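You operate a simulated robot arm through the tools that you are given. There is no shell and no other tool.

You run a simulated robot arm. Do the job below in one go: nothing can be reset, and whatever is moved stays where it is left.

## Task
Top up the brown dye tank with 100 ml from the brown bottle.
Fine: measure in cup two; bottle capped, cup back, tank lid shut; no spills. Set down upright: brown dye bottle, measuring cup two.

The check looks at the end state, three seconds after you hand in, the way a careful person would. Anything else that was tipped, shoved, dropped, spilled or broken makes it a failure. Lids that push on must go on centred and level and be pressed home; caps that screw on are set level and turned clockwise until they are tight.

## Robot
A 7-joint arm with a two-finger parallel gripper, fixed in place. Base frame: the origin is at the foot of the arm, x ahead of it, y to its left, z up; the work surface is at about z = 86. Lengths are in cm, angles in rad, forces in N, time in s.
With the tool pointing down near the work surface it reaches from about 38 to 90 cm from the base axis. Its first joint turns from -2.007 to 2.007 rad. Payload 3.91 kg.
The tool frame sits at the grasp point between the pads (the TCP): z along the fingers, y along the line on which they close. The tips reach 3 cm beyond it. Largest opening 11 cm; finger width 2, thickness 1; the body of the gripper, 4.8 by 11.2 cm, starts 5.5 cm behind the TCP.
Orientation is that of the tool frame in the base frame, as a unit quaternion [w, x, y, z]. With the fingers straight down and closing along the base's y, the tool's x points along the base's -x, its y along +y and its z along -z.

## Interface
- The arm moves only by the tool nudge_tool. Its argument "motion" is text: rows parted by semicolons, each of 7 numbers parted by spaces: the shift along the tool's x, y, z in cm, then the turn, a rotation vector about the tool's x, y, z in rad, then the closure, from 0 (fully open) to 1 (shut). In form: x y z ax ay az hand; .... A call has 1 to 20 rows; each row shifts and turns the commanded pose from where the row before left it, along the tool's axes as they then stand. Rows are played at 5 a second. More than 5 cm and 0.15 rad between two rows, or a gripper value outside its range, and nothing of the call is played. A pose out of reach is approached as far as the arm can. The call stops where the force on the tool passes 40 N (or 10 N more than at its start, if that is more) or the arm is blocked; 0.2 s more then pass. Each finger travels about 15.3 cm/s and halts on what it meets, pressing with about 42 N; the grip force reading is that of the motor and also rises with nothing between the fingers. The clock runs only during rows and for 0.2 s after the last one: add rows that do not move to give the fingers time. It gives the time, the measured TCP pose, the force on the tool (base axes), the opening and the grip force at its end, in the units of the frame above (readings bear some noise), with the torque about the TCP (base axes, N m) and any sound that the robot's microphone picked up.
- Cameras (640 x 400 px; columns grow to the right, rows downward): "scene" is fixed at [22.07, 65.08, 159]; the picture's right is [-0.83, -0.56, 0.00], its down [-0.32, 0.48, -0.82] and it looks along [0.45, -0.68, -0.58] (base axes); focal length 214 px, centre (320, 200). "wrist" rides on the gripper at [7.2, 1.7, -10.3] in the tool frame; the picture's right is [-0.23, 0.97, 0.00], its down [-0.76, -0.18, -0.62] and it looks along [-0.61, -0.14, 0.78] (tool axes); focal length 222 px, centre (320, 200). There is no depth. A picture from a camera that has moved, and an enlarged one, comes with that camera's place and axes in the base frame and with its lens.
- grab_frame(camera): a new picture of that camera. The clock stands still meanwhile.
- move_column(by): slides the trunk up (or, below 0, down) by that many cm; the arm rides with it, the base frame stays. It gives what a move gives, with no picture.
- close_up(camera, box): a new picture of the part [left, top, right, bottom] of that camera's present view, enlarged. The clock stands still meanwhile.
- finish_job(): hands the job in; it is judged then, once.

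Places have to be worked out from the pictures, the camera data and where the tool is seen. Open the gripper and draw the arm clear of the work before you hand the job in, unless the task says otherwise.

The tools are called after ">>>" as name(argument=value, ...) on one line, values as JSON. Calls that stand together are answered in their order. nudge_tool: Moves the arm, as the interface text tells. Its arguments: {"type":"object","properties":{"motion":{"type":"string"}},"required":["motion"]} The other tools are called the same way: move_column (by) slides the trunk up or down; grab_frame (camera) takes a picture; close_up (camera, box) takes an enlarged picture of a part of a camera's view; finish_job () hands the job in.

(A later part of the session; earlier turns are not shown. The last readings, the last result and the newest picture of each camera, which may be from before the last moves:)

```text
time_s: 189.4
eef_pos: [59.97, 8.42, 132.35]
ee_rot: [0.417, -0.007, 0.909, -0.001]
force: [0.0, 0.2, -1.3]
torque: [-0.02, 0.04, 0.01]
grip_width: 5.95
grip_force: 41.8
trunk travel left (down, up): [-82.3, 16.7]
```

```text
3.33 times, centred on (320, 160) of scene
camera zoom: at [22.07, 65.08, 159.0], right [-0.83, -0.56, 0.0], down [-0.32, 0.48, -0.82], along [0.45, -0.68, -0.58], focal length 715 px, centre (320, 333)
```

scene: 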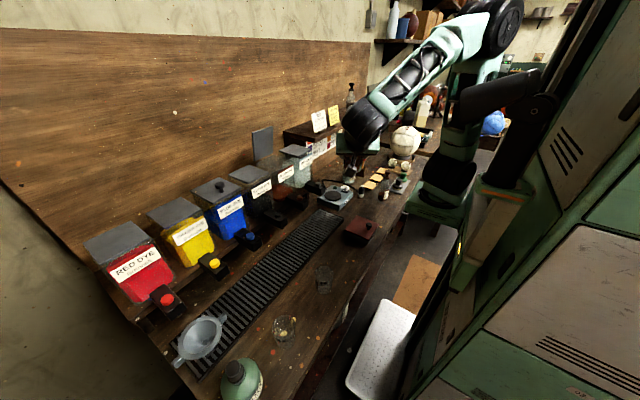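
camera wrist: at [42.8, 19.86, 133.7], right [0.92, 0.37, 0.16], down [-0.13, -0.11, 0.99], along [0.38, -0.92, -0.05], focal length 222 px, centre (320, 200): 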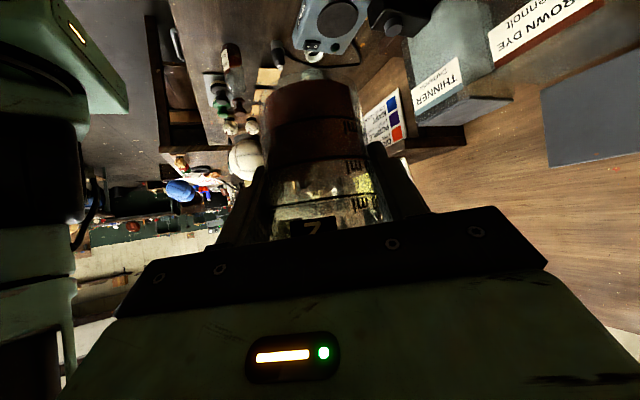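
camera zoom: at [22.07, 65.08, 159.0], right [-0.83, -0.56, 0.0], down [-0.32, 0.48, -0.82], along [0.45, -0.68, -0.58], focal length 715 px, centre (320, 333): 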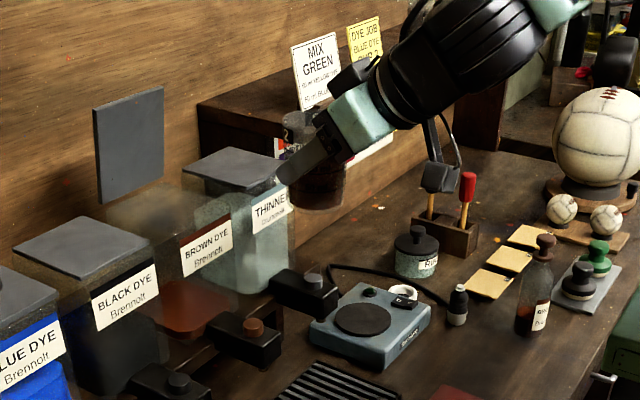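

Upright and steady. I move forward over the tank's left part, (80.5, 12.3).

>>> nudge_tool(motion="-1.2 0.3 1.4 0 0 0 0.6; -2.1 0.6 2.45 0 0 0 0.6; -2.1 0.6 2.45 0 0 0 0.6; -2.1 0.6 2.45 0 0 0 0.6; -2.1 0.6 2.45 0 0 0 0.6; -2.0 0.6 2.3 0 0 0 0.6; -1.2 0.4 1.35 0 0 0 0.6; -0.6 0.2 0.65 0 0 0 0.6; 0 0 0 0 0 0 0.6; 0 0 0 0 0 0 0.6")

>>> move_column(by=-3.5)

>>> close_up(camera="scene", box=[230, 110, 320, 190])

>>> grab_frame(camera="wrist")

```text
time_s: 191.6
eef_pos: [80.59, 12.52, 132.51]
ee_rot: [0.417, -0.007, 0.909, -0.001]
force: [-0.6, 0.1, -2.2]
torque: [0.01, 0.03, 0.01]
grip_width: 5.91
grip_force: 42.3
trunk travel left (down, up): [-82.3, 16.7]
```

```text
time_s: 192.4
eef_pos: [80.56, 12.44, 128.9]
ee_rot: [0.417, -0.006, 0.909, -0.002]
force: [0.2, -0.2, -1.6]
torque: [0.0, 0.01, 0.02]
grip_width: 5.94
grip_force: 42.4
trunk travel left (down, up): [-78.8, 20.2]
```

```text
5.00 times, centred on (275, 150) of scene
camera zoom: at [22.07, 65.08, 159.0], right [-0.83, -0.56, 0.0], down [-0.32, 0.48, -0.82], along [0.45, -0.68, -0.58], focal length 1072 px, centre (545, 450)
```

zoom: 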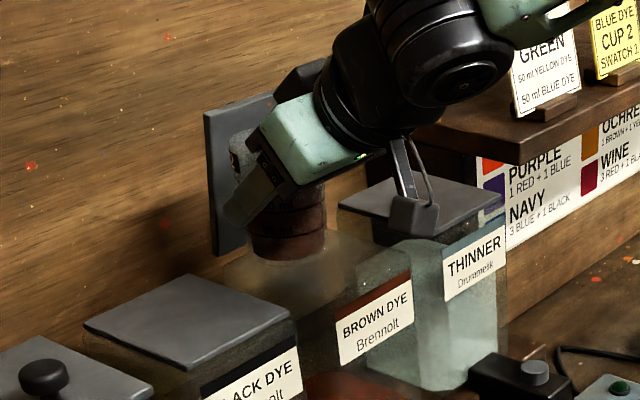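

```text
taken
camera wrist: at [67.95, 14.01, 130.1], right [0.14, 0.98, 0.16], down [0.03, -0.17, 0.99], along [0.99, -0.13, -0.05], focal length 222 px, centre (320, 200)
```

wrist: 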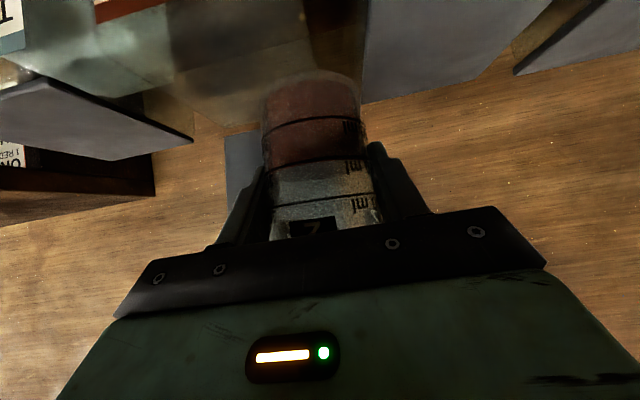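

Cup hovers over the tank opening. I roll toward -y to ~48° first.

>>> nudge_tool(motion="0 0 0 -0.0913 0 0.1061 0.6; 0 0 0 -0.0913 0 0.1061 0.6; 0 0 0 -0.0913 0 0.1061 0.6; 0 0 0 -0.0913 0 0.1061 0.6; 0 0 0 -0.0913 0 0.1061 0.6; 0 0 0 -0.0913 0 0.1061 0.6; 0 0 0 0 0 0 0.6; 0 0 0 0 0 0 0.6")

>>> close_up(camera="scene", box=[230, 110, 320, 190])

>>> grab_frame(camera="wrist")

```text
time_s: 194.2
eef_pos: [80.5, 12.35, 128.88]
ee_rot: [0.379, 0.164, 0.832, 0.37]
force: [0.4, 0.1, -2.1]
torque: [-0.01, 0.04, -0.05]
grip_width: 5.95
grip_force: 41.8
trunk travel left (down, up): [-78.8, 20.2]
```

```text
5.00 times, centred on (275, 150) of scene
camera zoom: at [22.07, 65.08, 159.0], right [-0.83, -0.56, 0.0], down [-0.32, 0.48, -0.82], along [0.45, -0.68, -0.58], focal length 1072 px, centre (545, 450)
```

zoom: 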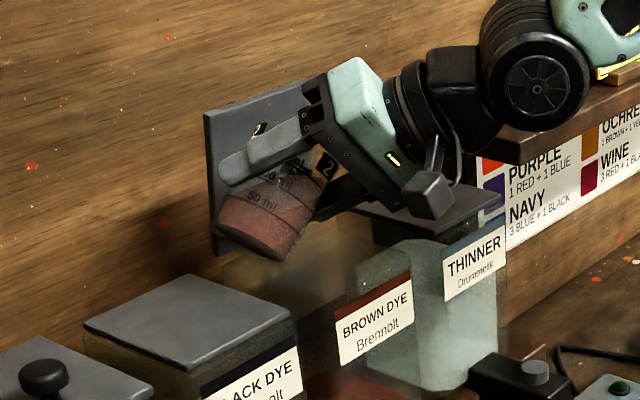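

```text
taken
camera wrist: at [67.95, 12.52, 130.93], right [0.14, 0.53, 0.84], down [0.03, -0.85, 0.53], along [0.99, -0.05, -0.14], focal length 222 px, centre (320, 200)
```

wrist: 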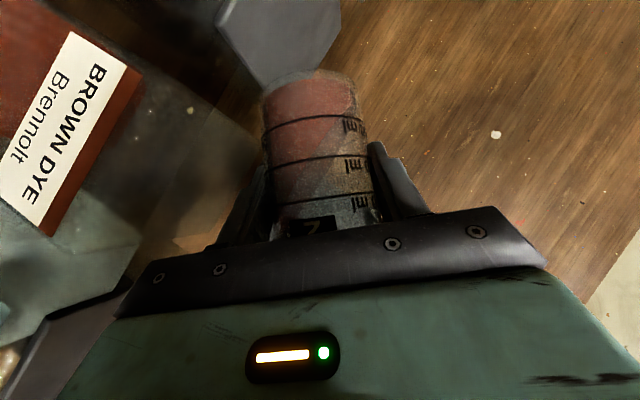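

Continuing slowly past the pouring angle, 0.04 rad per row.

>>> nudge_tool(motion="0 0 0 -0.0326 0 0.0379 0.6; 0 0 0 -0.0326 0 0.0379 0.6; 0 0 0 -0.0261 0 0.0303 0.6; 0 0 0 -0.0261 0 0.0303 0.6; 0 0 0 -0.0261 0 0.0303 0.6; 0 0 0 -0.0261 0 0.0303 0.6; 0 0 0 0 0 0 0.6; 0 0 0 0 0 0 0.6")

>>> close_up(camera="scene", box=[230, 110, 320, 190])

>>> close_up(camera="wrist", box=[60, 0, 460, 260])

```text
time_s: 196.0
eef_pos: [80.47, 12.4, 128.9]
ee_rot: [0.353, 0.212, 0.778, 0.475]
force: [0.3, -0.1, -1.0]
torque: [0.01, 0.01, 0.01]
grip_width: 5.91
grip_force: 41.9
trunk travel left (down, up): [-78.8, 20.2]
```

```text
5.00 times, centred on (275, 150) of scene
camera zoom: at [22.07, 65.08, 159.0], right [-0.83, -0.56, 0.0], down [-0.32, 0.48, -0.82], along [0.45, -0.68, -0.58], focal length 1072 px, centre (545, 450)
```

zoom: 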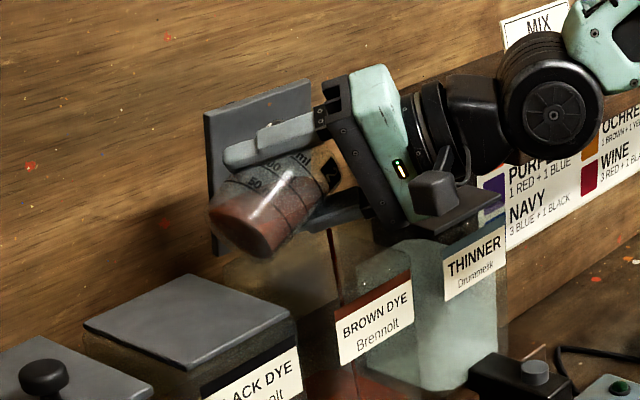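

```text
1.54 times, centred on (260, 130) of wrist
camera zoom: at [67.94, 11.96, 130.88], right [0.14, 0.3, 0.94], down [0.03, -0.95, 0.29], along [0.99, -0.01, -0.15], focal length 342 px, centre (412, 308)
```

zoom: 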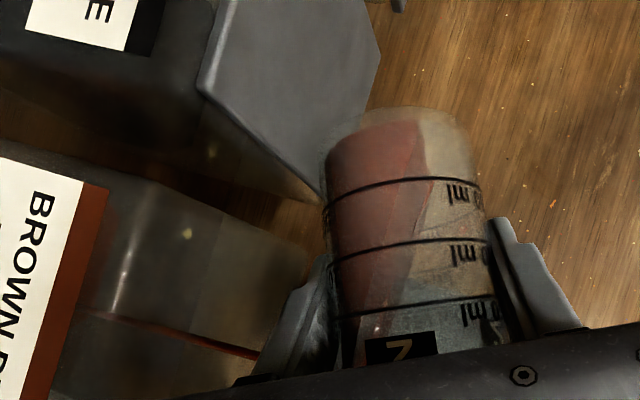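

A stream flows into the tank. I keep tipping slowly.

>>> nudge_tool(motion="0 0 0 0 0 0 0.6; 0 0 0 -0.0196 0 0.0227 0.6; 0 0 0 -0.0196 0 0.0227 0.6; 0 0 0 -0.0196 0 0.0227 0.6; 0 0 0 -0.0196 0 0.0227 0.6; 0 0 0 -0.0196 0 0.0227 0.6; 0 0 0 -0.0196 0 0.0227 0.6; 0 0 0 -0.0196 0 0.0227 0.6; 0 0 0 -0.0196 0 0.0227 0.6; 0 0 0 0 0 0 0.6")

>>> close_up(camera="scene", box=[230, 120, 320, 200])

>>> close_up(camera="wrist", box=[60, 0, 460, 260])

```text
time_s: 198.2
eef_pos: [80.33, 12.54, 129.0]
ee_rot: [0.325, 0.255, 0.716, 0.563]
force: [0.1, -0.4, -1.0]
torque: [-0.01, 0.02, 0.0]
grip_width: 5.93
grip_force: 42.2
trunk travel left (down, up): [-78.8, 20.2]
```

```text
5.00 times, centred on (275, 160) of scene
camera zoom: at [22.07, 65.08, 159.0], right [-0.83, -0.56, 0.0], down [-0.32, 0.48, -0.82], along [0.45, -0.68, -0.58], focal length 1072 px, centre (545, 400)
```

zoom: 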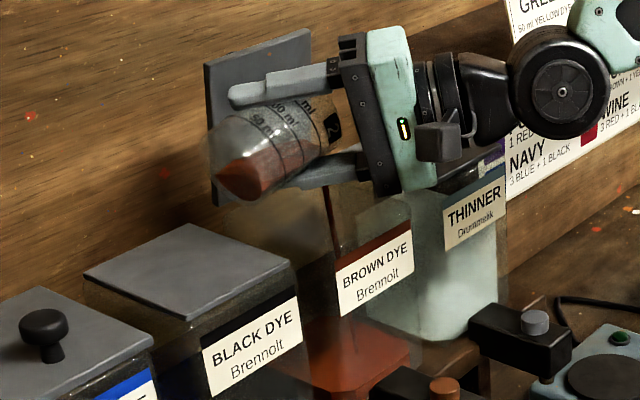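

```text
1.54 times, centred on (260, 130) of wrist
camera zoom: at [67.94, 11.52, 130.79], right [0.15, 0.06, 0.99], down [0.03, -1.0, 0.06], along [0.99, 0.03, -0.15], focal length 342 px, centre (412, 308)
```

zoom: 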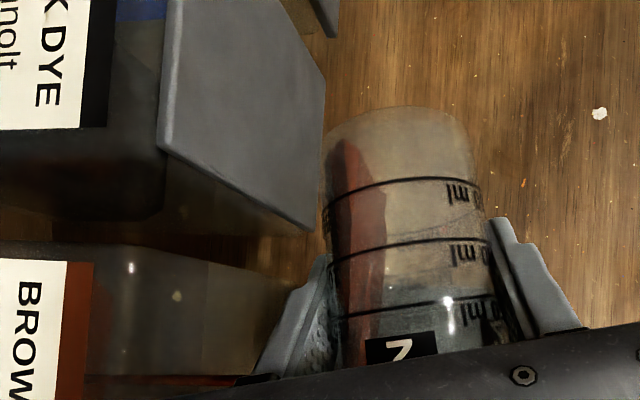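

Flowing cleanly into the tank. I continue to ~100°.

>>> nudge_tool(motion="0 0 0 -0.0196 0 0.0227 0.6; 0 0 0 -0.0196 0 0.0227 0.6; 0 0 0 -0.0196 0 0.0227 0.6; 0 0 0 -0.0261 0 0.0303 0.6; 0 0 0 -0.0261 0 0.0303 0.6; 0 0 0 -0.0261 0 0.0303 0.6; 0 0 0 -0.0261 0 0.0303 0.6; 0 0 0 -0.0261 0 0.0303 0.6; 0 0 0 -0.0261 0 0.0303 0.6; 0 0 0 -0.0326 0 0.0379 0.6; 0 0 0 0 0 0 0.6; 0 0 0 0 0 0 0.6")

>>> close_up(camera="scene", box=[230, 120, 320, 200])

>>> close_up(camera="wrist", box=[60, 0, 460, 260])

```text
time_s: 200.8
eef_pos: [80.5, 12.42, 128.95]
ee_rot: [0.27, 0.311, 0.597, 0.688]
force: [0.2, -0.5, -0.7]
torque: [0.0, 0.01, 0.03]
grip_width: 5.88
grip_force: 42.1
trunk travel left (down, up): [-78.8, 20.2]
```

```text
5.00 times, centred on (275, 160) of scene
camera zoom: at [22.07, 65.08, 159.0], right [-0.83, -0.56, 0.0], down [-0.32, 0.48, -0.82], along [0.45, -0.68, -0.58], focal length 1072 px, centre (545, 400)
```

zoom: 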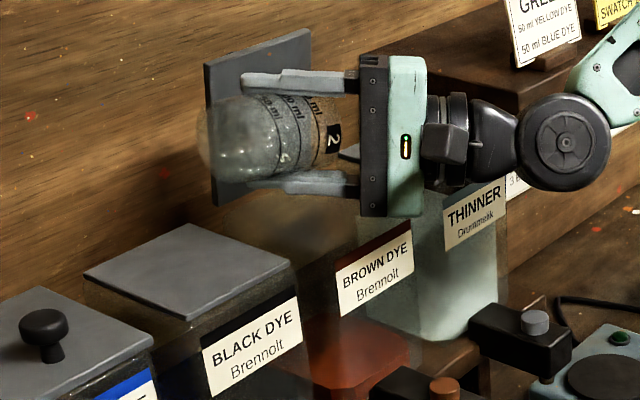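

```text
1.54 times, centred on (260, 130) of wrist
camera zoom: at [67.99, 10.83, 130.42], right [0.15, -0.31, 0.94], down [0.03, -0.95, -0.32], along [0.99, 0.08, -0.13], focal length 342 px, centre (412, 308)
```

zoom: 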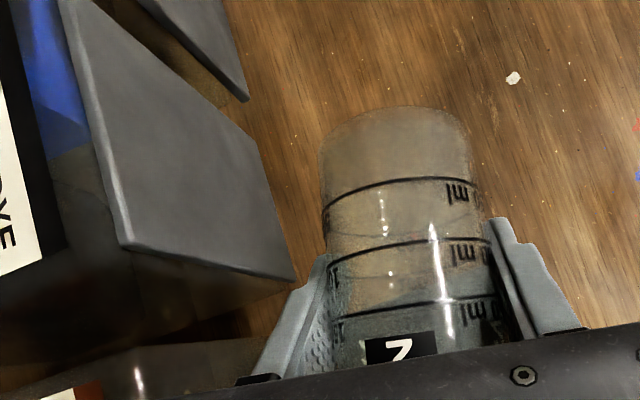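

The cup looks empty. I tilt to ~120° briefly for the last drops, then roll back upright.

>>> nudge_tool(motion="0 0 0 -0.0913 0 0.1061 0.6; 0 0 0 -0.0913 0 0.1061 0.6; 0 0 0 -0.0456 0 0.053 0.6; 0 0 0 0 0 0 0.6; 0 0 0 0 0 0 0.6; 0 0 0 0 0 0 0.6; 0 0 0 0 0 0 0.6; 0 0 0 0 0 0 0.6; 0 0 0 0 0 0 0.6; 0 0 0 0 0 0 0.6; 0 0 0 0 0 0 0.6")

>>> close_up(camera="wrist", box=[60, 0, 460, 260])

>>> nudge_tool(motion="0 0 0 0.0913 0 -0.1061 0.6; 0 0 0 0.0913 0 -0.1061 0.6; 0 0 0 0.0913 0 -0.1061 0.6; 0 0 0 0.0913 0 -0.1061 0.6; 0 0 0 0.0913 0 -0.1061 0.6; 0 0 0 0.0913 0 -0.1061 0.6; 0 0 0 0.0913 0 -0.1061 0.6; 0 0 0 0.0913 0 -0.1061 0.6; 0 0 0 0.0913 0 -0.1061 0.6; 0 0 0 0.0913 0 -0.1061 0.6; 0 0 0 0.0913 0 -0.1061 0.6; 0 0 0 0.0913 0 -0.1061 0.6; 0 0 0 0.0913 0 -0.1061 0.6; 0 0 0 0.0913 0 -0.1061 0.6; 0 0 0 0.0652 0 -0.0758 0.6; 0 0 0 0 0 0 0.6; 0 0 0 0 0 0 0.6")

>>> close_up(camera="scene", box=[230, 110, 320, 190])

>>> close_up(camera="wrist", box=[160, 0, 480, 260])

```text
time_s: 203.2
eef_pos: [80.53, 12.55, 128.85]
ee_rot: [0.21, 0.355, 0.469, 0.781]
force: [0.3, -0.1, -0.9]
torque: [-0.03, -0.03, -0.04]
grip_width: 5.88
grip_force: 42.3
trunk travel left (down, up): [-78.8, 20.2]
```

```text
1.54 times, centred on (260, 130) of wrist
camera zoom: at [68.02, 10.43, 129.78], right [0.15, -0.61, 0.78], down [0.03, -0.78, -0.62], along [0.99, 0.12, -0.1], focal length 342 px, centre (412, 308)
```

zoom: 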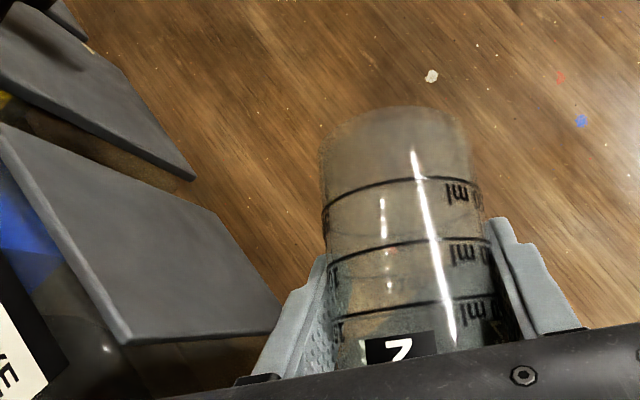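

```text
time_s: 206.8
eef_pos: [80.57, 12.38, 129.04]
ee_rot: [0.418, -0.004, 0.909, 0.004]
force: [-0.6, 1.0, 0.0]
torque: [0.02, 0.01, 0.03]
grip_width: 5.88
grip_force: 41.6
trunk travel left (down, up): [-78.8, 20.2]
```

```text
5.00 times, centred on (275, 150) of scene
camera zoom: at [22.07, 65.08, 159.0], right [-0.83, -0.56, 0.0], down [-0.32, 0.48, -0.82], along [0.45, -0.68, -0.58], focal length 1072 px, centre (545, 450)
```

zoom: 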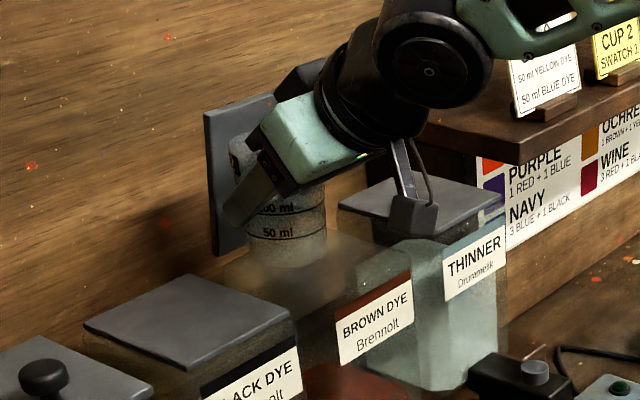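

```text
1.54 times, centred on (320, 130) of wrist
camera zoom: at [67.99, 13.97, 130.11], right [0.14, 0.97, 0.17], down [0.03, -0.18, 0.98], along [0.99, -0.13, -0.05], focal length 342 px, centre (320, 308)
```

zoom: 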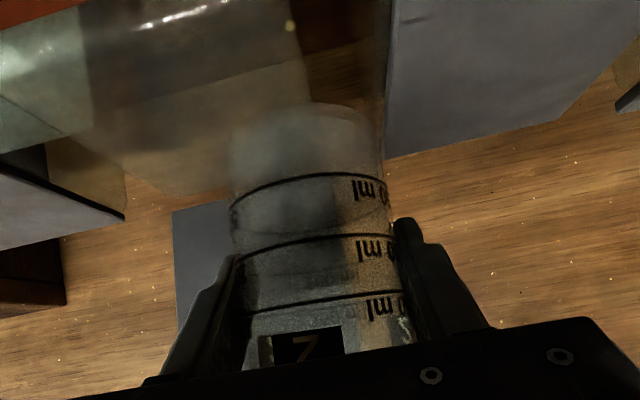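

Cup is empty and upright. I raise slightly and go back along the reverse route.

>>> move_column(by=3.5)

>>> nudge_tool(motion="2.23 -0.66 -2.58 0 0 0 0.6; 2.23 -0.66 -2.58 0 0 0 0.6; 2.23 -0.66 -2.58 0 0 0 0.6; 2.23 -0.66 -2.58 0 0 0 0.6; 2.23 -0.66 -2.58 0 0 0 0.6; 2.23 -0.66 -2.58 0 0 0 0.6; 0 0 0 0.1137 0.0013 0.0974 0.6; 0 0 0 0.1137 0.0013 0.0974 0.6; 0 0 0 0.1137 0.0013 0.0974 0.6; 0 0 0 0.1137 0.0013 0.0974 0.6; 0 0 0 0.1137 0.0013 0.0974 0.6; 0 0 0 0.1137 0.0013 0.0974 0.6; 0 0 0 0.1137 0.0013 0.0974 0.6; 1.34 -3.55 -1.55 0 0 0 0.6; 1.34 -3.55 -1.55 0 0 0 0.6; 1.34 -3.55 -1.55 0 0 0 0.6; 0 0 0 0 0 0 0.6; 0 0 0 0 0 0 0.6")

```text
time_s: 207.6
eef_pos: [80.6, 12.44, 132.39]
ee_rot: [0.418, -0.004, 0.909, 0.003]
force: [0.6, 0.9, -0.8]
torque: [0.02, 0.0, -0.04]
grip_width: 5.9
grip_force: 42.4
trunk travel left (down, up): [-82.3, 16.7]
```

```text
time_s: 210.1
eef_pos: [64.52, 7.99, 133.71]
ee_rot: [0.311, 0.382, 0.863, -0.109]
force: [-0.5, -0.2, -1.0]
torque: [0.01, 0.04, 0.04]
grip_width: 5.87
grip_force: 42.3
out of reach, approached as far as the arm can: row 5, 6
trunk travel left (down, up): [-82.3, 16.7]
stopped in row 12: the arm was blocked; the commanded pose is now the measured one
```

The arm got blocked midway (cup is empty, no harm). I look at the situation.

>>> grab_frame(camera="scene")

>>> grab_frame(camera="wrist")

```text
taken
```

scene: 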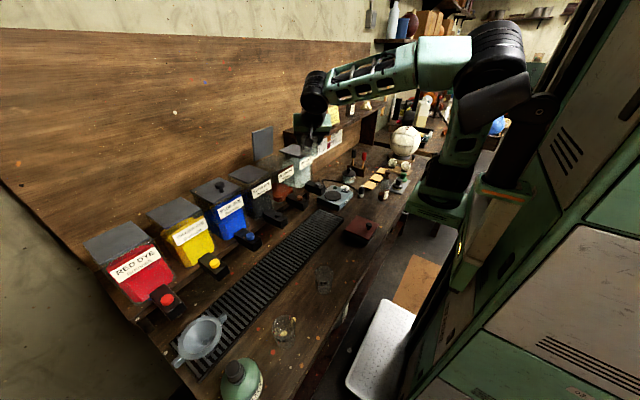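

```text
taken
camera wrist: at [57.48, 17.79, 137.25], right [0.83, 0.53, 0.19], down [-0.02, -0.31, 0.95], along [0.56, -0.79, -0.24], focal length 222 px, centre (320, 200)
```

wrist: 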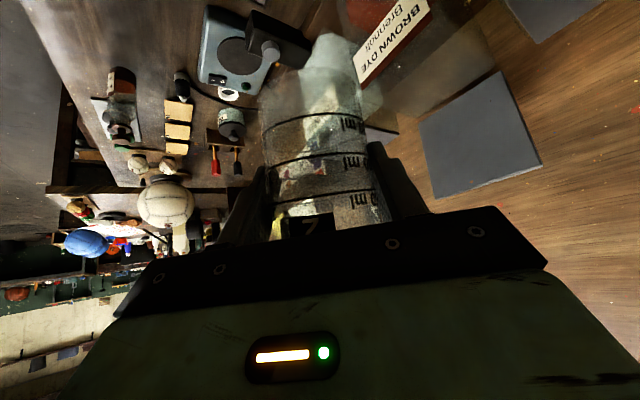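

I right the cup and finish the yaw here before translating.

>>> nudge_tool(motion="0 0 0 0.02 -0.0955 -0.022 0.6; 0 0 0 0.02 -0.0955 -0.022 0.6; 0 0 0 0.083 0.001 0.0713 0.6; 0 0 0 0.083 0.001 0.0713 0.6; 0 0 0 0 0 0 0.6; 0 0 0 0 0 0 0.6")

```text
time_s: 210.8
eef_pos: [64.92, 6.01, 135.54]
ee_rot: [0.335, 0.404, 0.844, -0.116]
force: [0.1, -0.2, -0.8]
torque: [0.01, 0.01, -0.02]
grip_width: 5.86
grip_force: 42.1
trunk travel left (down, up): [-82.3, 16.7]
stopped in row 3: the arm was blocked; the commanded pose is now the measured one
```

>>> close_up(camera="scene", box=[280, 0, 560, 240])

```text
1.67 times, centred on (420, 120) of scene
camera zoom: at [22.07, 65.08, 159.0], right [-0.83, -0.56, 0.0], down [-0.32, 0.48, -0.82], along [0.45, -0.68, -0.58], focal length 358 px, centre (153, 333)
```

zoom: 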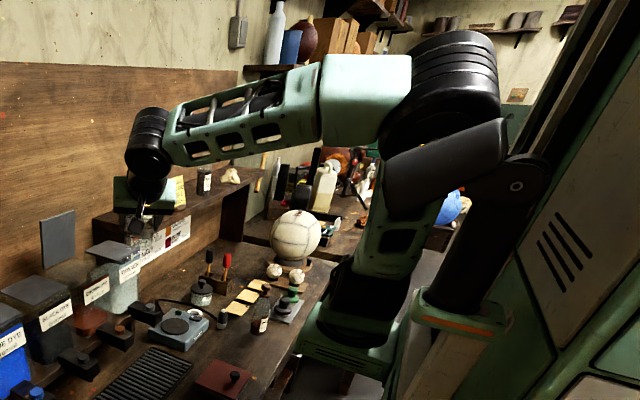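

The elbow is against the robot's own body in this retracted pose. I move the cup outward again (x≈73), right it there, and then finish the yaw.

>>> nudge_tool(motion="-0.6 2.67 0.79 0 0 0 0.6; -0.6 2.67 0.79 0 0 0 0.6; -0.6 2.67 0.79 0 0 0 0.6; 0 0 0 0.0275 -0.0713 -0.0313 0.6; 0 0 0 0.0275 -0.0713 -0.0313 0.6; 0 0 0 0 0 0 0.6; 0 0 0 0 0 0 0.6")

>>> close_up(camera="scene", box=[240, 0, 560, 240])

```text
time_s: 212.4
eef_pos: [73.4, 7.59, 135.56]
ee_rot: [0.377, 0.388, 0.821, -0.182]
force: [0.5, 0.5, 0.1]
torque: [-0.01, -0.01, 0.0]
grip_width: 5.86
grip_force: 42.2
trunk travel left (down, up): [-82.3, 16.7]
```

```text
1.67 times, centred on (400, 120) of scene
camera zoom: at [22.07, 65.08, 159.0], right [-0.83, -0.56, 0.0], down [-0.32, 0.48, -0.82], along [0.45, -0.68, -0.58], focal length 358 px, centre (187, 333)
```

zoom: 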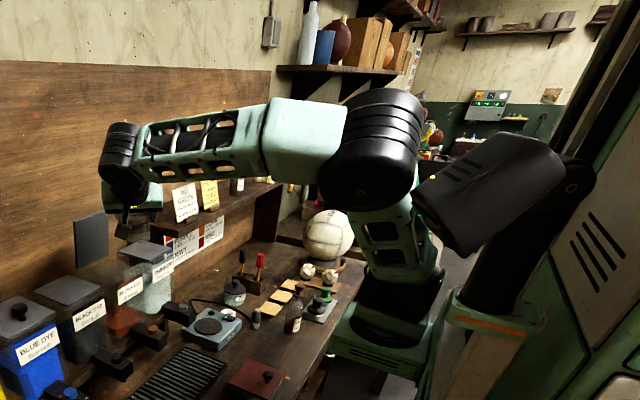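

Free again and the cup is upright. I complete the yaw to -60° and move back in smaller steps.

>>> nudge_tool(motion="0 0 0 0.0597 0.0007 0.0511 0.6; 0 0 0 0.0597 0.0007 0.0511 0.6; 1.31 -3.46 -1.52 0 0 0 0.6; 1.31 -3.46 -1.52 0 0 0 0.6; 1.31 -3.46 -1.52 0 0 0 0.6; 0 0 0 0 0 0 0.6; 0 0 0 0 0 0 0.6")

>>> close_up(camera="scene", box=[240, 0, 560, 240])

```text
time_s: 213.6
eef_pos: [66.4, -0.51, 135.7]
ee_rot: [0.343, 0.526, 0.736, -0.253]
force: [-0.6, 0.3, -0.7]
torque: [-0.05, -0.01, -0.01]
grip_width: 5.85
grip_force: 42.2
trunk travel left (down, up): [-82.3, 16.7]
stopped in row 5: the arm was blocked; the commanded pose is now the measured one
```

```text
1.67 times, centred on (400, 120) of scene
camera zoom: at [22.07, 65.08, 159.0], right [-0.83, -0.56, 0.0], down [-0.32, 0.48, -0.82], along [0.45, -0.68, -0.58], focal length 358 px, centre (187, 333)
```

zoom: 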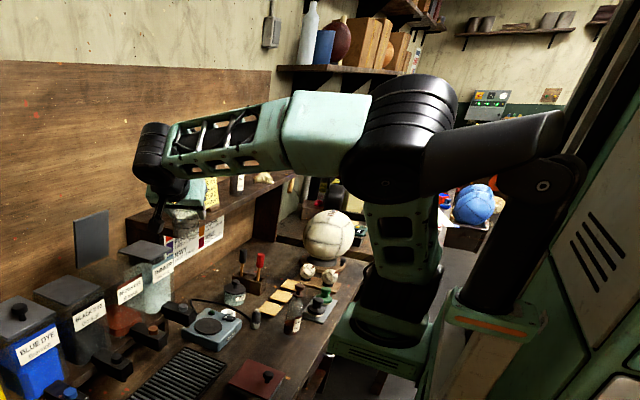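

Blocked again on this side. I'll use the other approach side (as with the bottle, hand from the -y side). First I move outward and yaw back to forward.

>>> nudge_tool(motion="1.04 3.38 -1.32 0 0 0 0.6; 1.04 3.38 -1.32 0 0 0 0.6; 1.04 3.38 -1.32 0 0 0 0.6; 0 0 0 -0.1077 -0.0017 -0.089 0.6; 0 0 0 -0.1077 -0.0017 -0.089 0.6; 0 0 0 -0.1077 -0.0017 -0.089 0.6; 0 0 0 -0.1077 -0.0017 -0.089 0.6; 0 0 0 -0.1077 -0.0017 -0.089 0.6; 0 0 0 -0.1077 -0.0017 -0.089 0.6; 0 0 0 -0.1077 -0.0017 -0.089 0.6; 0 0 0 -0.1077 -0.0017 -0.089 0.6; 0 0 0 -0.1077 -0.0017 -0.089 0.6; 0 0 0 0 0 0 0.6; 0 0 0 0 0 0 0.6")

>>> grab_frame(camera="scene")

```text
time_s: 216.6
eef_pos: [74.28, 7.88, 135.8]
ee_rot: [0.425, -0.011, 0.905, 0.002]
force: [0.4, 0.8, -1.5]
torque: [-0.01, -0.02, 0.01]
grip_width: 5.87
grip_force: 42.8
trunk travel left (down, up): [-82.3, 16.7]
```

```text
taken
```

scene: 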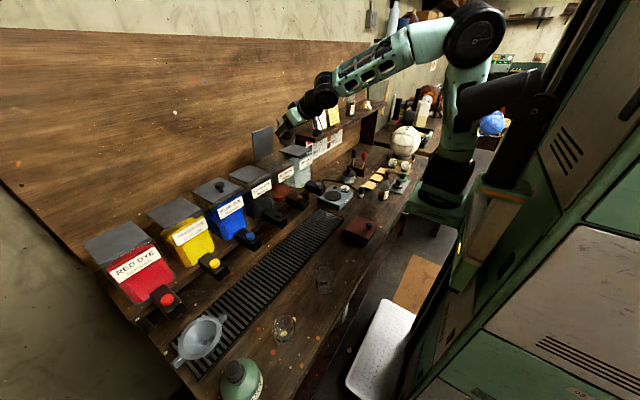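

Good, forward-pointing and free. Now I yaw the other way (+60°) here.

>>> nudge_tool(motion="0 0 0 -0.115 -0.001 -0.0955 0.6; 0 0 0 -0.115 -0.001 -0.0955 0.6; 0 0 0 -0.115 -0.001 -0.0955 0.6; 0 0 0 -0.115 -0.001 -0.0955 0.6; 0 0 0 -0.115 -0.001 -0.0955 0.6; 0 0 0 -0.115 -0.001 -0.0955 0.6; 0 0 0 -0.115 -0.001 -0.0955 0.6; 0 0 0 0 0 0 0.6; 0 0 0 0 0 0 0.6")

```text
time_s: 218.6
eef_pos: [74.18, 7.75, 135.67]
ee_rot: [0.368, -0.463, 0.778, 0.214]
force: [0.3, -0.3, 0.5]
torque: [0.0, -0.01, 0.03]
grip_width: 5.87
grip_force: 41.8
trunk travel left (down, up): [-82.3, 16.7]
```

>>> nudge_tool(motion="1.32 3.03 -1.59 0 0 0 0.6; 1.32 3.03 -1.59 0 0 0 0.6; 1.32 3.03 -1.59 0 0 0 0.6; 1.32 3.03 -1.59 0 0 0 0.6; 1.32 3.03 -1.59 0 0 0 0.6; 0 0 0 -0.0977 -0.0008 -0.081 0.6; 0 0 0 -0.0977 -0.0008 -0.081 0.6; 0 0 0 -0.0977 -0.0008 -0.081 0.6; 0 0 0 -0.0977 -0.0008 -0.081 0.6; 0 0 0 0 0 0 0.6; 0 0 0 0 0 0 0.6")

>>> grab_frame(camera="scene")

```text
time_s: 221.0
eef_pos: [55.86, 6.07, 135.67]
ee_rot: [-0.303, 0.643, -0.637, -0.299]
force: [-1.3, 0.3, -0.4]
torque: [-0.03, 0.01, -0.03]
grip_width: 5.89
grip_force: 41.8
trunk travel left (down, up): [-82.3, 16.7]
```

```text
taken
```

scene: 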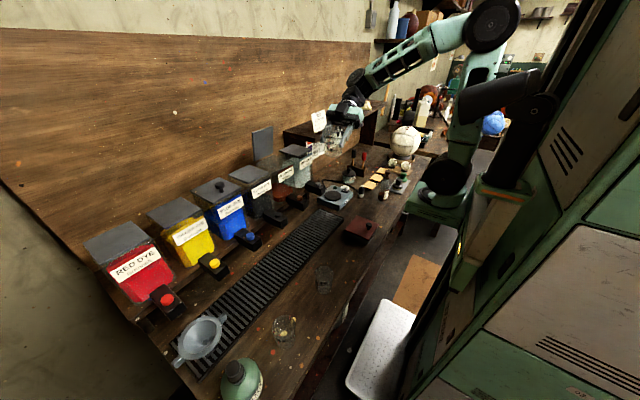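

>>> nudge_tool(motion="-0.45 2.72 0.54 0 0 0 0.6; -0.45 2.72 0.54 0 0 0 0.6; -0.45 2.72 0.54 0 0 0 0.6; 0 0 0 -0.0938 -0.0007 -0.0778 0.6; 0 0 0 -0.0938 -0.0007 -0.0778 0.6; 0 0 0 -0.0938 -0.0007 -0.0778 0.6; 0 0 0 -0.0938 -0.0007 -0.0778 0.6; 0 0 0 -0.0938 -0.0007 -0.0778 0.6; 0 0 0 0 0 0 0.6; 0 0 0 0 0 0 0.6")

>>> close_up(camera="scene", box=[300, 80, 440, 200])

```text
time_s: 223.2
eef_pos: [47.65, 8.13, 135.5]
ee_rot: [-0.198, 0.805, -0.415, -0.375]
force: [0.5, -0.1, -0.9]
torque: [-0.01, 0.01, 0.01]
grip_width: 5.86
grip_force: 42.2
trunk travel left (down, up): [-82.3, 16.7]
```

```text
3.33 times, centred on (370, 140) of scene
camera zoom: at [22.07, 65.08, 159.0], right [-0.83, -0.56, 0.0], down [-0.32, 0.48, -0.82], along [0.45, -0.68, -0.58], focal length 715 px, centre (153, 400)
```

zoom: 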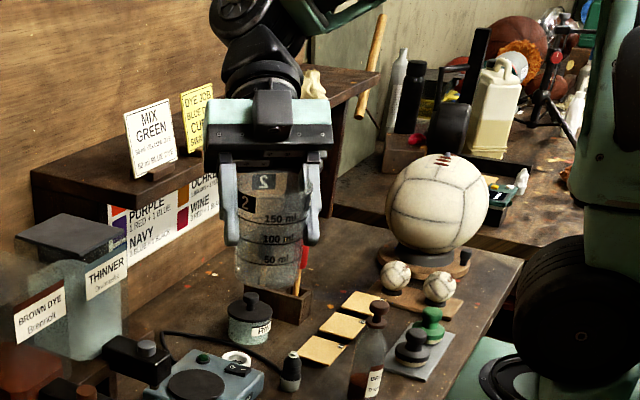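

Cup is upright right above its place. I lower it most of the way.

>>> move_column(by=-34)

>>> close_up(camera="scene", box=[300, 180, 400, 280])

```text
time_s: 226.5
eef_pos: [47.7, 8.11, 101.43]
ee_rot: [-0.197, 0.806, -0.415, -0.374]
force: [0.0, -0.3, 0.2]
torque: [0.02, 0.03, -0.02]
grip_width: 5.87
grip_force: 41.5
trunk travel left (down, up): [-48.3, 50.7]
```

```text
4.00 times, centred on (350, 230) of scene
camera zoom: at [22.07, 65.08, 159.0], right [-0.83, -0.56, 0.0], down [-0.32, 0.48, -0.82], along [0.45, -0.68, -0.58], focal length 858 px, centre (200, 80)
```

zoom: 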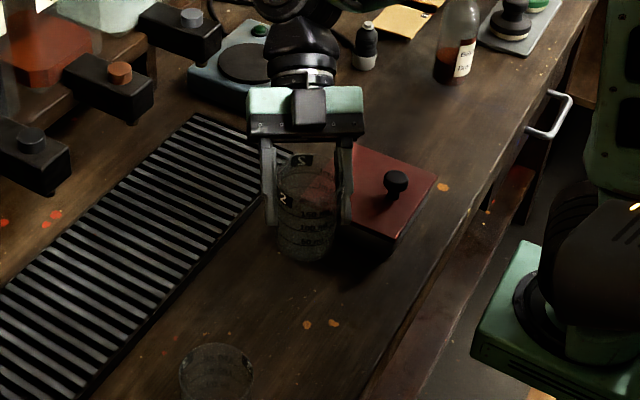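

>>> move_column(by=-9)

>>> close_up(camera="scene", box=[315, 195, 385, 275])

```text
time_s: 227.8
eef_pos: [47.57, 8.14, 92.5]
ee_rot: [-0.198, 0.805, -0.414, -0.376]
force: [-0.1, 1.1, -0.5]
torque: [-0.02, -0.01, -0.01]
grip_width: 5.88
grip_force: 42.2
trunk travel left (down, up): [-39.3, 59.7]
```

```text
5.00 times, centred on (350, 235) of scene
camera zoom: at [22.07, 65.08, 159.0], right [-0.83, -0.56, 0.0], down [-0.32, 0.48, -0.82], along [0.45, -0.68, -0.58], focal length 1072 px, centre (170, 25)
```

zoom: 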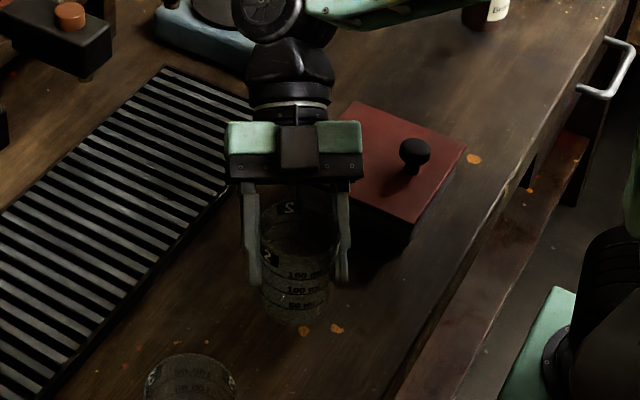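

I lower in small steps until contact.

>>> nudge_tool(motion="0.154 0 0.128 0 0 0 0.6; 0.154 0 0.128 0 0 0 0.6; 0.154 0 0.128 0 0 0 0.6; 0 0 0 0 0 0 0.6; 0 0 0 0 0 0 0.6")

>>> nudge_tool(motion="0.077 0 0.064 0 0 0 0.6; 0.077 0 0.064 0 0 0 0.6; 0 0 0 0 0 0 0.6; 0 0 0 0 0 0 0.6")

>>> nudge_tool(motion="0.077 0 0.064 0 0 0 0.6; 0.077 0 0.064 0 0 0 0.6; 0 0 0 0 0 0 0.6; 0 0 0 0 0 0 0.6")

```text
time_s: 229.0
eef_pos: [47.62, 8.12, 91.87]
ee_rot: [-0.199, 0.805, -0.416, -0.375]
force: [-0.2, 0.3, -0.4]
torque: [0.0, 0.0, 0.0]
grip_width: 5.88
grip_force: 42.4
trunk travel left (down, up): [-39.3, 59.7]
```

```text
time_s: 230.0
eef_pos: [47.52, 8.15, 91.81]
ee_rot: [-0.2, 0.804, -0.416, -0.375]
force: [0.4, 0.1, 10.3]
torque: [0.04, -0.24, -0.01]
grip_width: 5.86
grip_force: 41.8
trunk travel left (down, up): [-39.3, 59.7]
```

```text
time_s: 231.0
eef_pos: [47.51, 8.14, 91.71]
ee_rot: [-0.2, 0.804, -0.415, -0.376]
force: [-2.8, -1.0, 31.2]
torque: [-0.04, -0.06, -0.05]
grip_width: 5.89
grip_force: 42.3
trunk travel left (down, up): [-39.3, 59.7]
```

Contact made (31 N, a bit much). I ease up 0.3 cm, then open slowly.

>>> nudge_tool(motion="-0.115 0 -0.096 0 0 0 0.6; -0.1 0 -0.083 0 0 0 0.6; 0 0 0 0 0 0 0.6; 0 0 0 0 0 0 0.6")

>>> nudge_tool(motion="0 0 0 0 0 0 0.42; 0 0 0 0 0 0 0.3; 0 0 0 0 0 0 0.2; 0 0 0 0 0 0 0.1; 0 0 0 0 0 0 0.1; 0 0 0 0 0 0 0.1")

>>> close_up(camera="scene", box=[315, 195, 385, 275])

>>> grab_frame(camera="wrist")

```text
time_s: 232.0
eef_pos: [47.7, 8.05, 91.65]
ee_rot: [-0.198, 0.805, -0.416, -0.375]
force: [-0.3, 1.0, 0.1]
torque: [0.0, 0.0, 0.01]
grip_width: 5.85
grip_force: 42.2
trunk travel left (down, up): [-39.3, 59.7]
```

```text
time_s: 233.4
eef_pos: [47.68, 8.15, 91.78]
ee_rot: [-0.198, 0.805, -0.415, -0.375]
force: [0.9, 0.9, 0.3]
torque: [-0.04, 0.0, -0.02]
grip_width: 9.89
grip_force: 0.0
trunk travel left (down, up): [-39.3, 59.7]
```

```text
5.00 times, centred on (350, 235) of scene
camera zoom: at [22.07, 65.08, 159.0], right [-0.83, -0.56, 0.0], down [-0.32, 0.48, -0.82], along [0.45, -0.68, -0.58], focal length 1072 px, centre (170, 25)
```

zoom: 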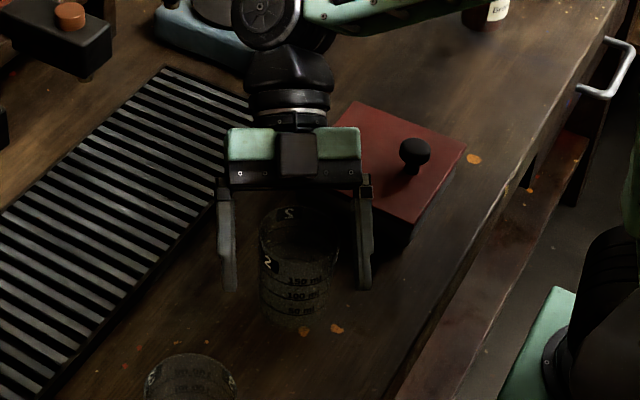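

```text
taken
camera wrist: at [53.58, -3.19, 92.76], right [-0.88, -0.44, 0.17], down [0.13, 0.1, 0.99], along [-0.45, 0.89, -0.03], focal length 222 px, centre (320, 200)
```

wrist: 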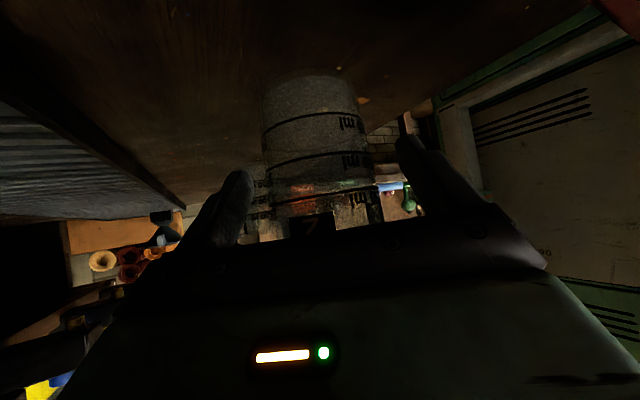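

Cup stands upright in its place. I raise straight up and check.

>>> move_column(by=30)

>>> close_up(camera="scene", box=[315, 205, 385, 275])

```text
time_s: 236.4
eef_pos: [47.73, 8.15, 121.79]
ee_rot: [-0.199, 0.804, -0.415, -0.375]
force: [0.4, 0.1, -0.4]
torque: [-0.02, 0.0, -0.01]
grip_width: 9.9
grip_force: 0.1
trunk travel left (down, up): [-69.3, 29.7]
```

```text
5.71 times, centred on (350, 240) of scene
camera zoom: at [22.07, 65.08, 159.0], right [-0.83, -0.56, 0.0], down [-0.32, 0.48, -0.82], along [0.45, -0.68, -0.58], focal length 1226 px, centre (149, -29)
```

zoom: 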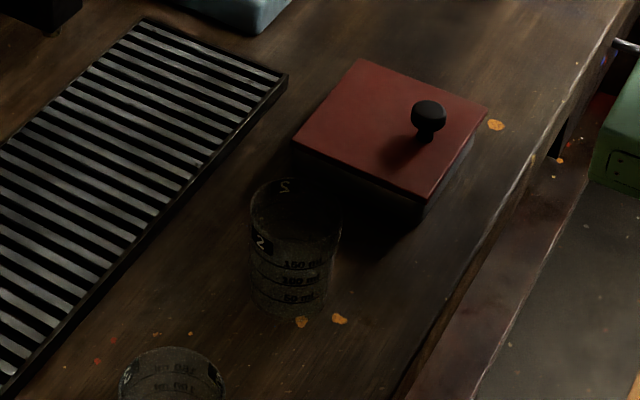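

Cup 2 is back in place. Now the lid: I take a close look at its present pose for closing it.

>>> close_up(camera="scene", box=[240, 115, 300, 175])

```text
6.67 times, centred on (270, 145) of scene
camera zoom: at [22.07, 65.08, 159.0], right [-0.83, -0.56, 0.0], down [-0.32, 0.48, -0.82], along [0.45, -0.68, -0.58], focal length 1430 px, centre (653, 567)
```

zoom: 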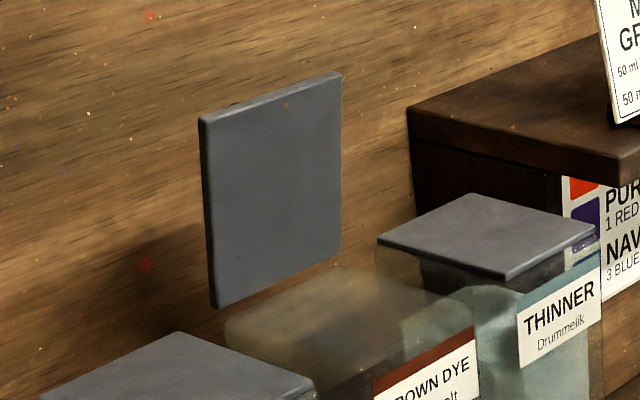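

Lid leans at ~80° (top edge near x≈87, z≈133.5). I'll hook closed fingers behind its top and pull it forward. First I travel back toward the tank with the hand raised.

>>> move_column(by=15)

>>> nudge_tool(motion="0 0 0 0.0938 0.0007 0.0778 0.3; 0 0 0 0.0938 0.0007 0.0778 0.5; 0 0 0 0.0938 0.0007 0.0778 0.7; 0 0 0 0.0938 0.0007 0.0778 1; 0 0 0 0.0938 0.0007 0.0778 1; 0.45 -2.72 -0.54 0 0 0 1; 0.45 -2.72 -0.54 0 0 0 1; 0.45 -2.72 -0.54 0 0 0 1; 0 0 0 0.0977 0.0008 0.081 1; 0 0 0 0.0977 0.0008 0.081 1; 0 0 0 0.0977 0.0008 0.081 1; 0 0 0 0.0977 0.0008 0.081 1; -1.32 -3.03 1.59 0 0 0 1; -1.32 -3.03 1.59 0 0 0 1; -1.32 -3.03 1.59 0 0 0 1; -1.32 -3.03 1.59 0 0 0 1; 0 0 0 0 0 0 1; 0 0 0 0 0 0 1")

```text
time_s: 238.1
eef_pos: [47.73, 8.16, 136.8]
ee_rot: [-0.199, 0.805, -0.415, -0.375]
force: [0.5, -0.1, 0.3]
torque: [0.02, -0.03, 0.01]
grip_width: 9.88
grip_force: 0.0
trunk travel left (down, up): [-84.3, 14.7]
```

```text
time_s: 241.9
eef_pos: [70.29, 7.55, 137.21]
ee_rot: [0.368, -0.462, 0.778, 0.213]
force: [-0.4, 0.6, -0.7]
torque: [0.01, 0.03, 0.0]
grip_width: 0.0
grip_force: 38.1
trunk travel left (down, up): [-84.3, 14.7]
```

>>> nudge_tool(motion="0 0 0 0.115 0.001 0.0955 1; 0 0 0 0.115 0.001 0.0955 1; 0 0 0 0.115 0.001 0.0955 1; 0 0 0 0.115 0.001 0.0955 1; 0 0 0 0.115 0.001 0.0955 1; 0 0 0 0.115 0.001 0.0955 1; 0 0 0 0.115 0.001 0.0955 1; 0 0 0 0 0.122 0 1; 0 0 0 0 0.122 0 1; 0 0 0 0 0.122 0 1; 0 0 0 0 0.122 0 1; 0 0 0 0 0.122 0 1; 0 0 0 0 0 0 1; 0 0 0 0 0 0 1")

>>> move_column(by=8)

```text
time_s: 244.9
eef_pos: [70.36, 7.42, 136.89]
ee_rot: [0.134, -0.011, 0.991, -0.001]
force: [0.5, 0.3, -0.2]
torque: [-0.02, 0.01, 0.0]
grip_width: 0.02
grip_force: 37.7
trunk travel left (down, up): [-84.3, 14.7]
```

```text
time_s: 246.1
eef_pos: [70.49, 7.39, 144.87]
ee_rot: [0.135, -0.01, 0.991, -0.002]
force: [0.1, -0.4, 0.7]
torque: [0.0, 0.0, -0.01]
grip_width: 0.0
grip_force: 38.0
trunk travel left (down, up): [-92.3, 6.7]
```

>>> nudge_tool(motion="-3.02 0.75 0.84 0 0 0 1; -3.02 0.75 0.84 0 0 0 1; -3.02 0.75 0.84 0 0 0 1; -3.02 0.75 0.84 0 0 0 1; -3.02 0.75 0.84 0 0 0 1; -3.02 0.75 0.84 0 0 0 1; 0 0 0 0 0 0 1; 0 0 0 0 0 0 1")

>>> close_up(camera="scene", box=[230, 90, 320, 180])

>>> grab_frame(camera="wrist")

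```text
time_s: 247.9
eef_pos: [88.72, 12.22, 144.54]
ee_rot: [0.134, -0.012, 0.991, -0.002]
force: [0.4, -0.1, -1.2]
torque: [-0.03, 0.01, 0.03]
grip_width: 0.0
grip_force: 37.9
out of reach, approached as far as the arm can: row 6
trunk travel left (down, up): [-92.3, 6.7]
```

```text
4.44 times, centred on (275, 135) of scene
camera zoom: at [22.07, 65.08, 159.0], right [-0.83, -0.56, 0.0], down [-0.32, 0.48, -0.82], along [0.45, -0.68, -0.58], focal length 953 px, centre (520, 489)
```

zoom: 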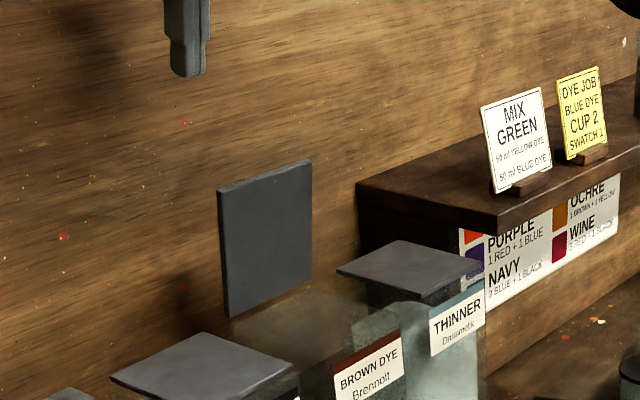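

```text
taken
camera wrist: at [78.96, 13.7, 152.56], right [0.2, 0.98, 0.05], down [0.57, -0.16, 0.8], along [0.8, -0.13, -0.59], focal length 222 px, centre (320, 200)
```

wrist: 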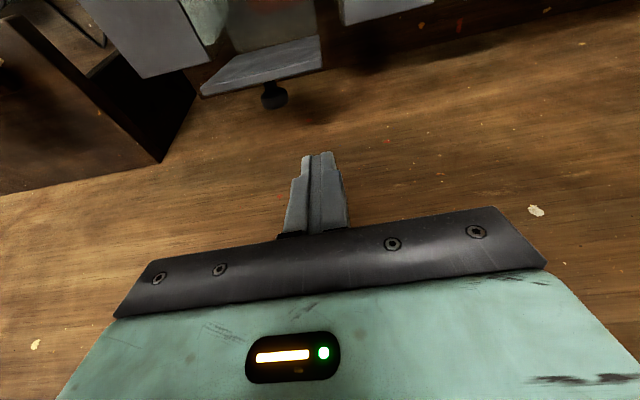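

>>> close_up(camera="wrist", box=[180, 0, 380, 180])

```text
2.22 times, centred on (280, 90) of wrist
camera zoom: at [78.96, 13.7, 152.56], right [0.2, 0.98, 0.05], down [0.57, -0.16, 0.8], along [0.8, -0.13, -0.59], focal length 494 px, centre (409, 444)
```

zoom: 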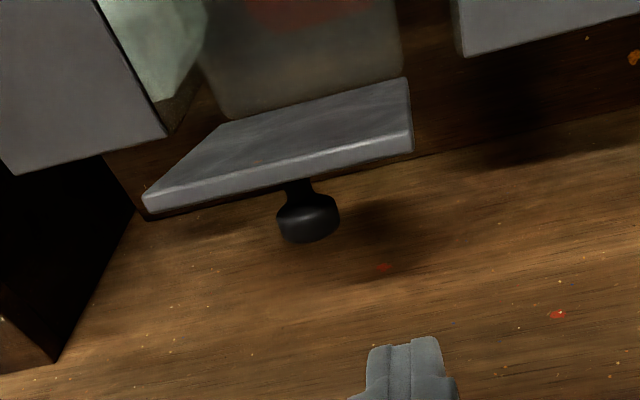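

Lid's top rear edge is at x≈87.35. I tilt the tool a bit more (30°) for clearance and lower so the fingertips reach ~1.7 cm below the lid's top, behind it.

>>> nudge_tool(motion="0 0 0 0 -0.127 0 1; 0 0 0 0 -0.127 0 1; -0.3 0 0.17 0 0 0 1; 0 0 0 0 0 0 1; 0 0 0 0 0 0 1")

>>> move_column(by=-7)

>>> close_up(camera="wrist", box=[180, 0, 380, 180])

```text
time_s: 249.1
eef_pos: [89.03, 12.15, 144.6]
ee_rot: [0.259, -0.011, 0.966, 0.0]
force: [-0.9, -0.1, -0.7]
torque: [0.0, 0.0, 0.0]
grip_width: 0.0
grip_force: 38.1
trunk travel left (down, up): [-92.3, 6.7]
```

```text
time_s: 250.2
eef_pos: [88.93, 12.17, 137.69]
ee_rot: [0.259, -0.011, 0.966, 0.0]
force: [0.4, 0.2, 0.1]
torque: [-0.04, 0.01, 0.04]
grip_width: 0.0
grip_force: 37.6
trunk travel left (down, up): [-85.3, 13.7]
```

```text
2.22 times, centred on (280, 90) of wrist
camera zoom: at [77.57, 13.6, 142.96], right [0.18, 0.98, 0.11], down [0.35, -0.16, 0.92], along [0.92, -0.12, -0.37], focal length 494 px, centre (409, 444)
```

zoom: 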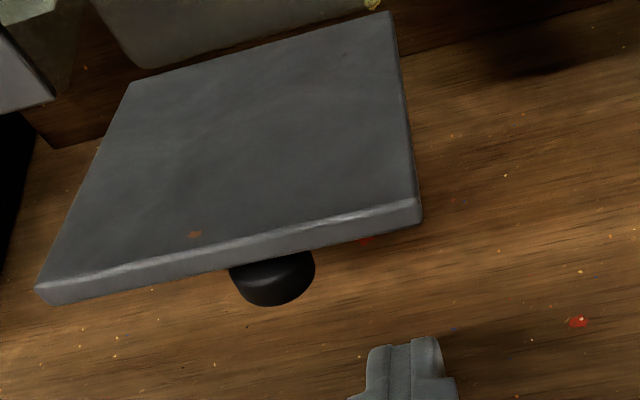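

Clear behind the lid. I lower 3.3 cm and begin pulling the lid forward along its arc.

>>> move_column(by=-3.3)

>>> nudge_tool(motion="0.866 0 -0.5 0 0 0 1; 0.866 0 -0.5 0 0 0 1; 0.833 0 -0.308 0 0 0 1; 0.833 0 -0.308 0 0 0 1; 0.833 0 -0.308 0 0 0 1; 0.833 0 -0.308 0 0 0 1; 0 0 0 0 0 0 1; 0 0 0 0 0 0 1")

>>> close_up(camera="scene", box=[230, 90, 320, 180])

```text
time_s: 250.9
eef_pos: [88.95, 12.05, 134.44]
ee_rot: [0.259, -0.011, 0.966, 0.0]
force: [0.4, -0.6, 0.9]
torque: [0.01, 0.01, 0.01]
grip_width: 0.01
grip_force: 37.8
trunk travel left (down, up): [-82.0, 17.0]
```

```text
time_s: 252.8
eef_pos: [83.53, 12.13, 133.86]
ee_rot: [0.259, -0.011, 0.966, 0.0]
force: [-0.1, -0.4, -0.1]
torque: [-0.01, 0.02, 0.0]
grip_width: 0.0
grip_force: 37.7
trunk travel left (down, up): [-82.0, 17.0]
```

```text
4.44 times, centred on (275, 135) of scene
camera zoom: at [22.07, 65.08, 159.0], right [-0.83, -0.56, 0.0], down [-0.32, 0.48, -0.82], along [0.45, -0.68, -0.58], focal length 953 px, centre (520, 489)
```

zoom: 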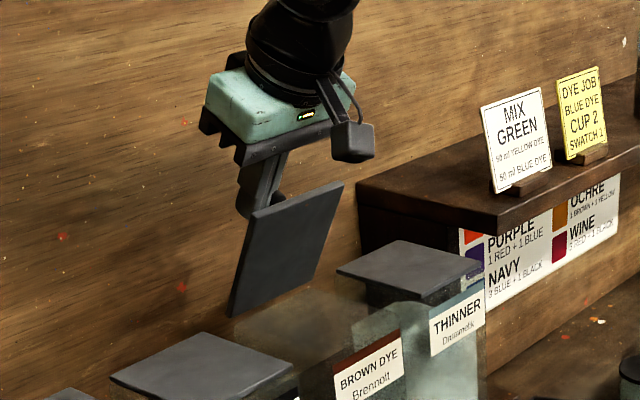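

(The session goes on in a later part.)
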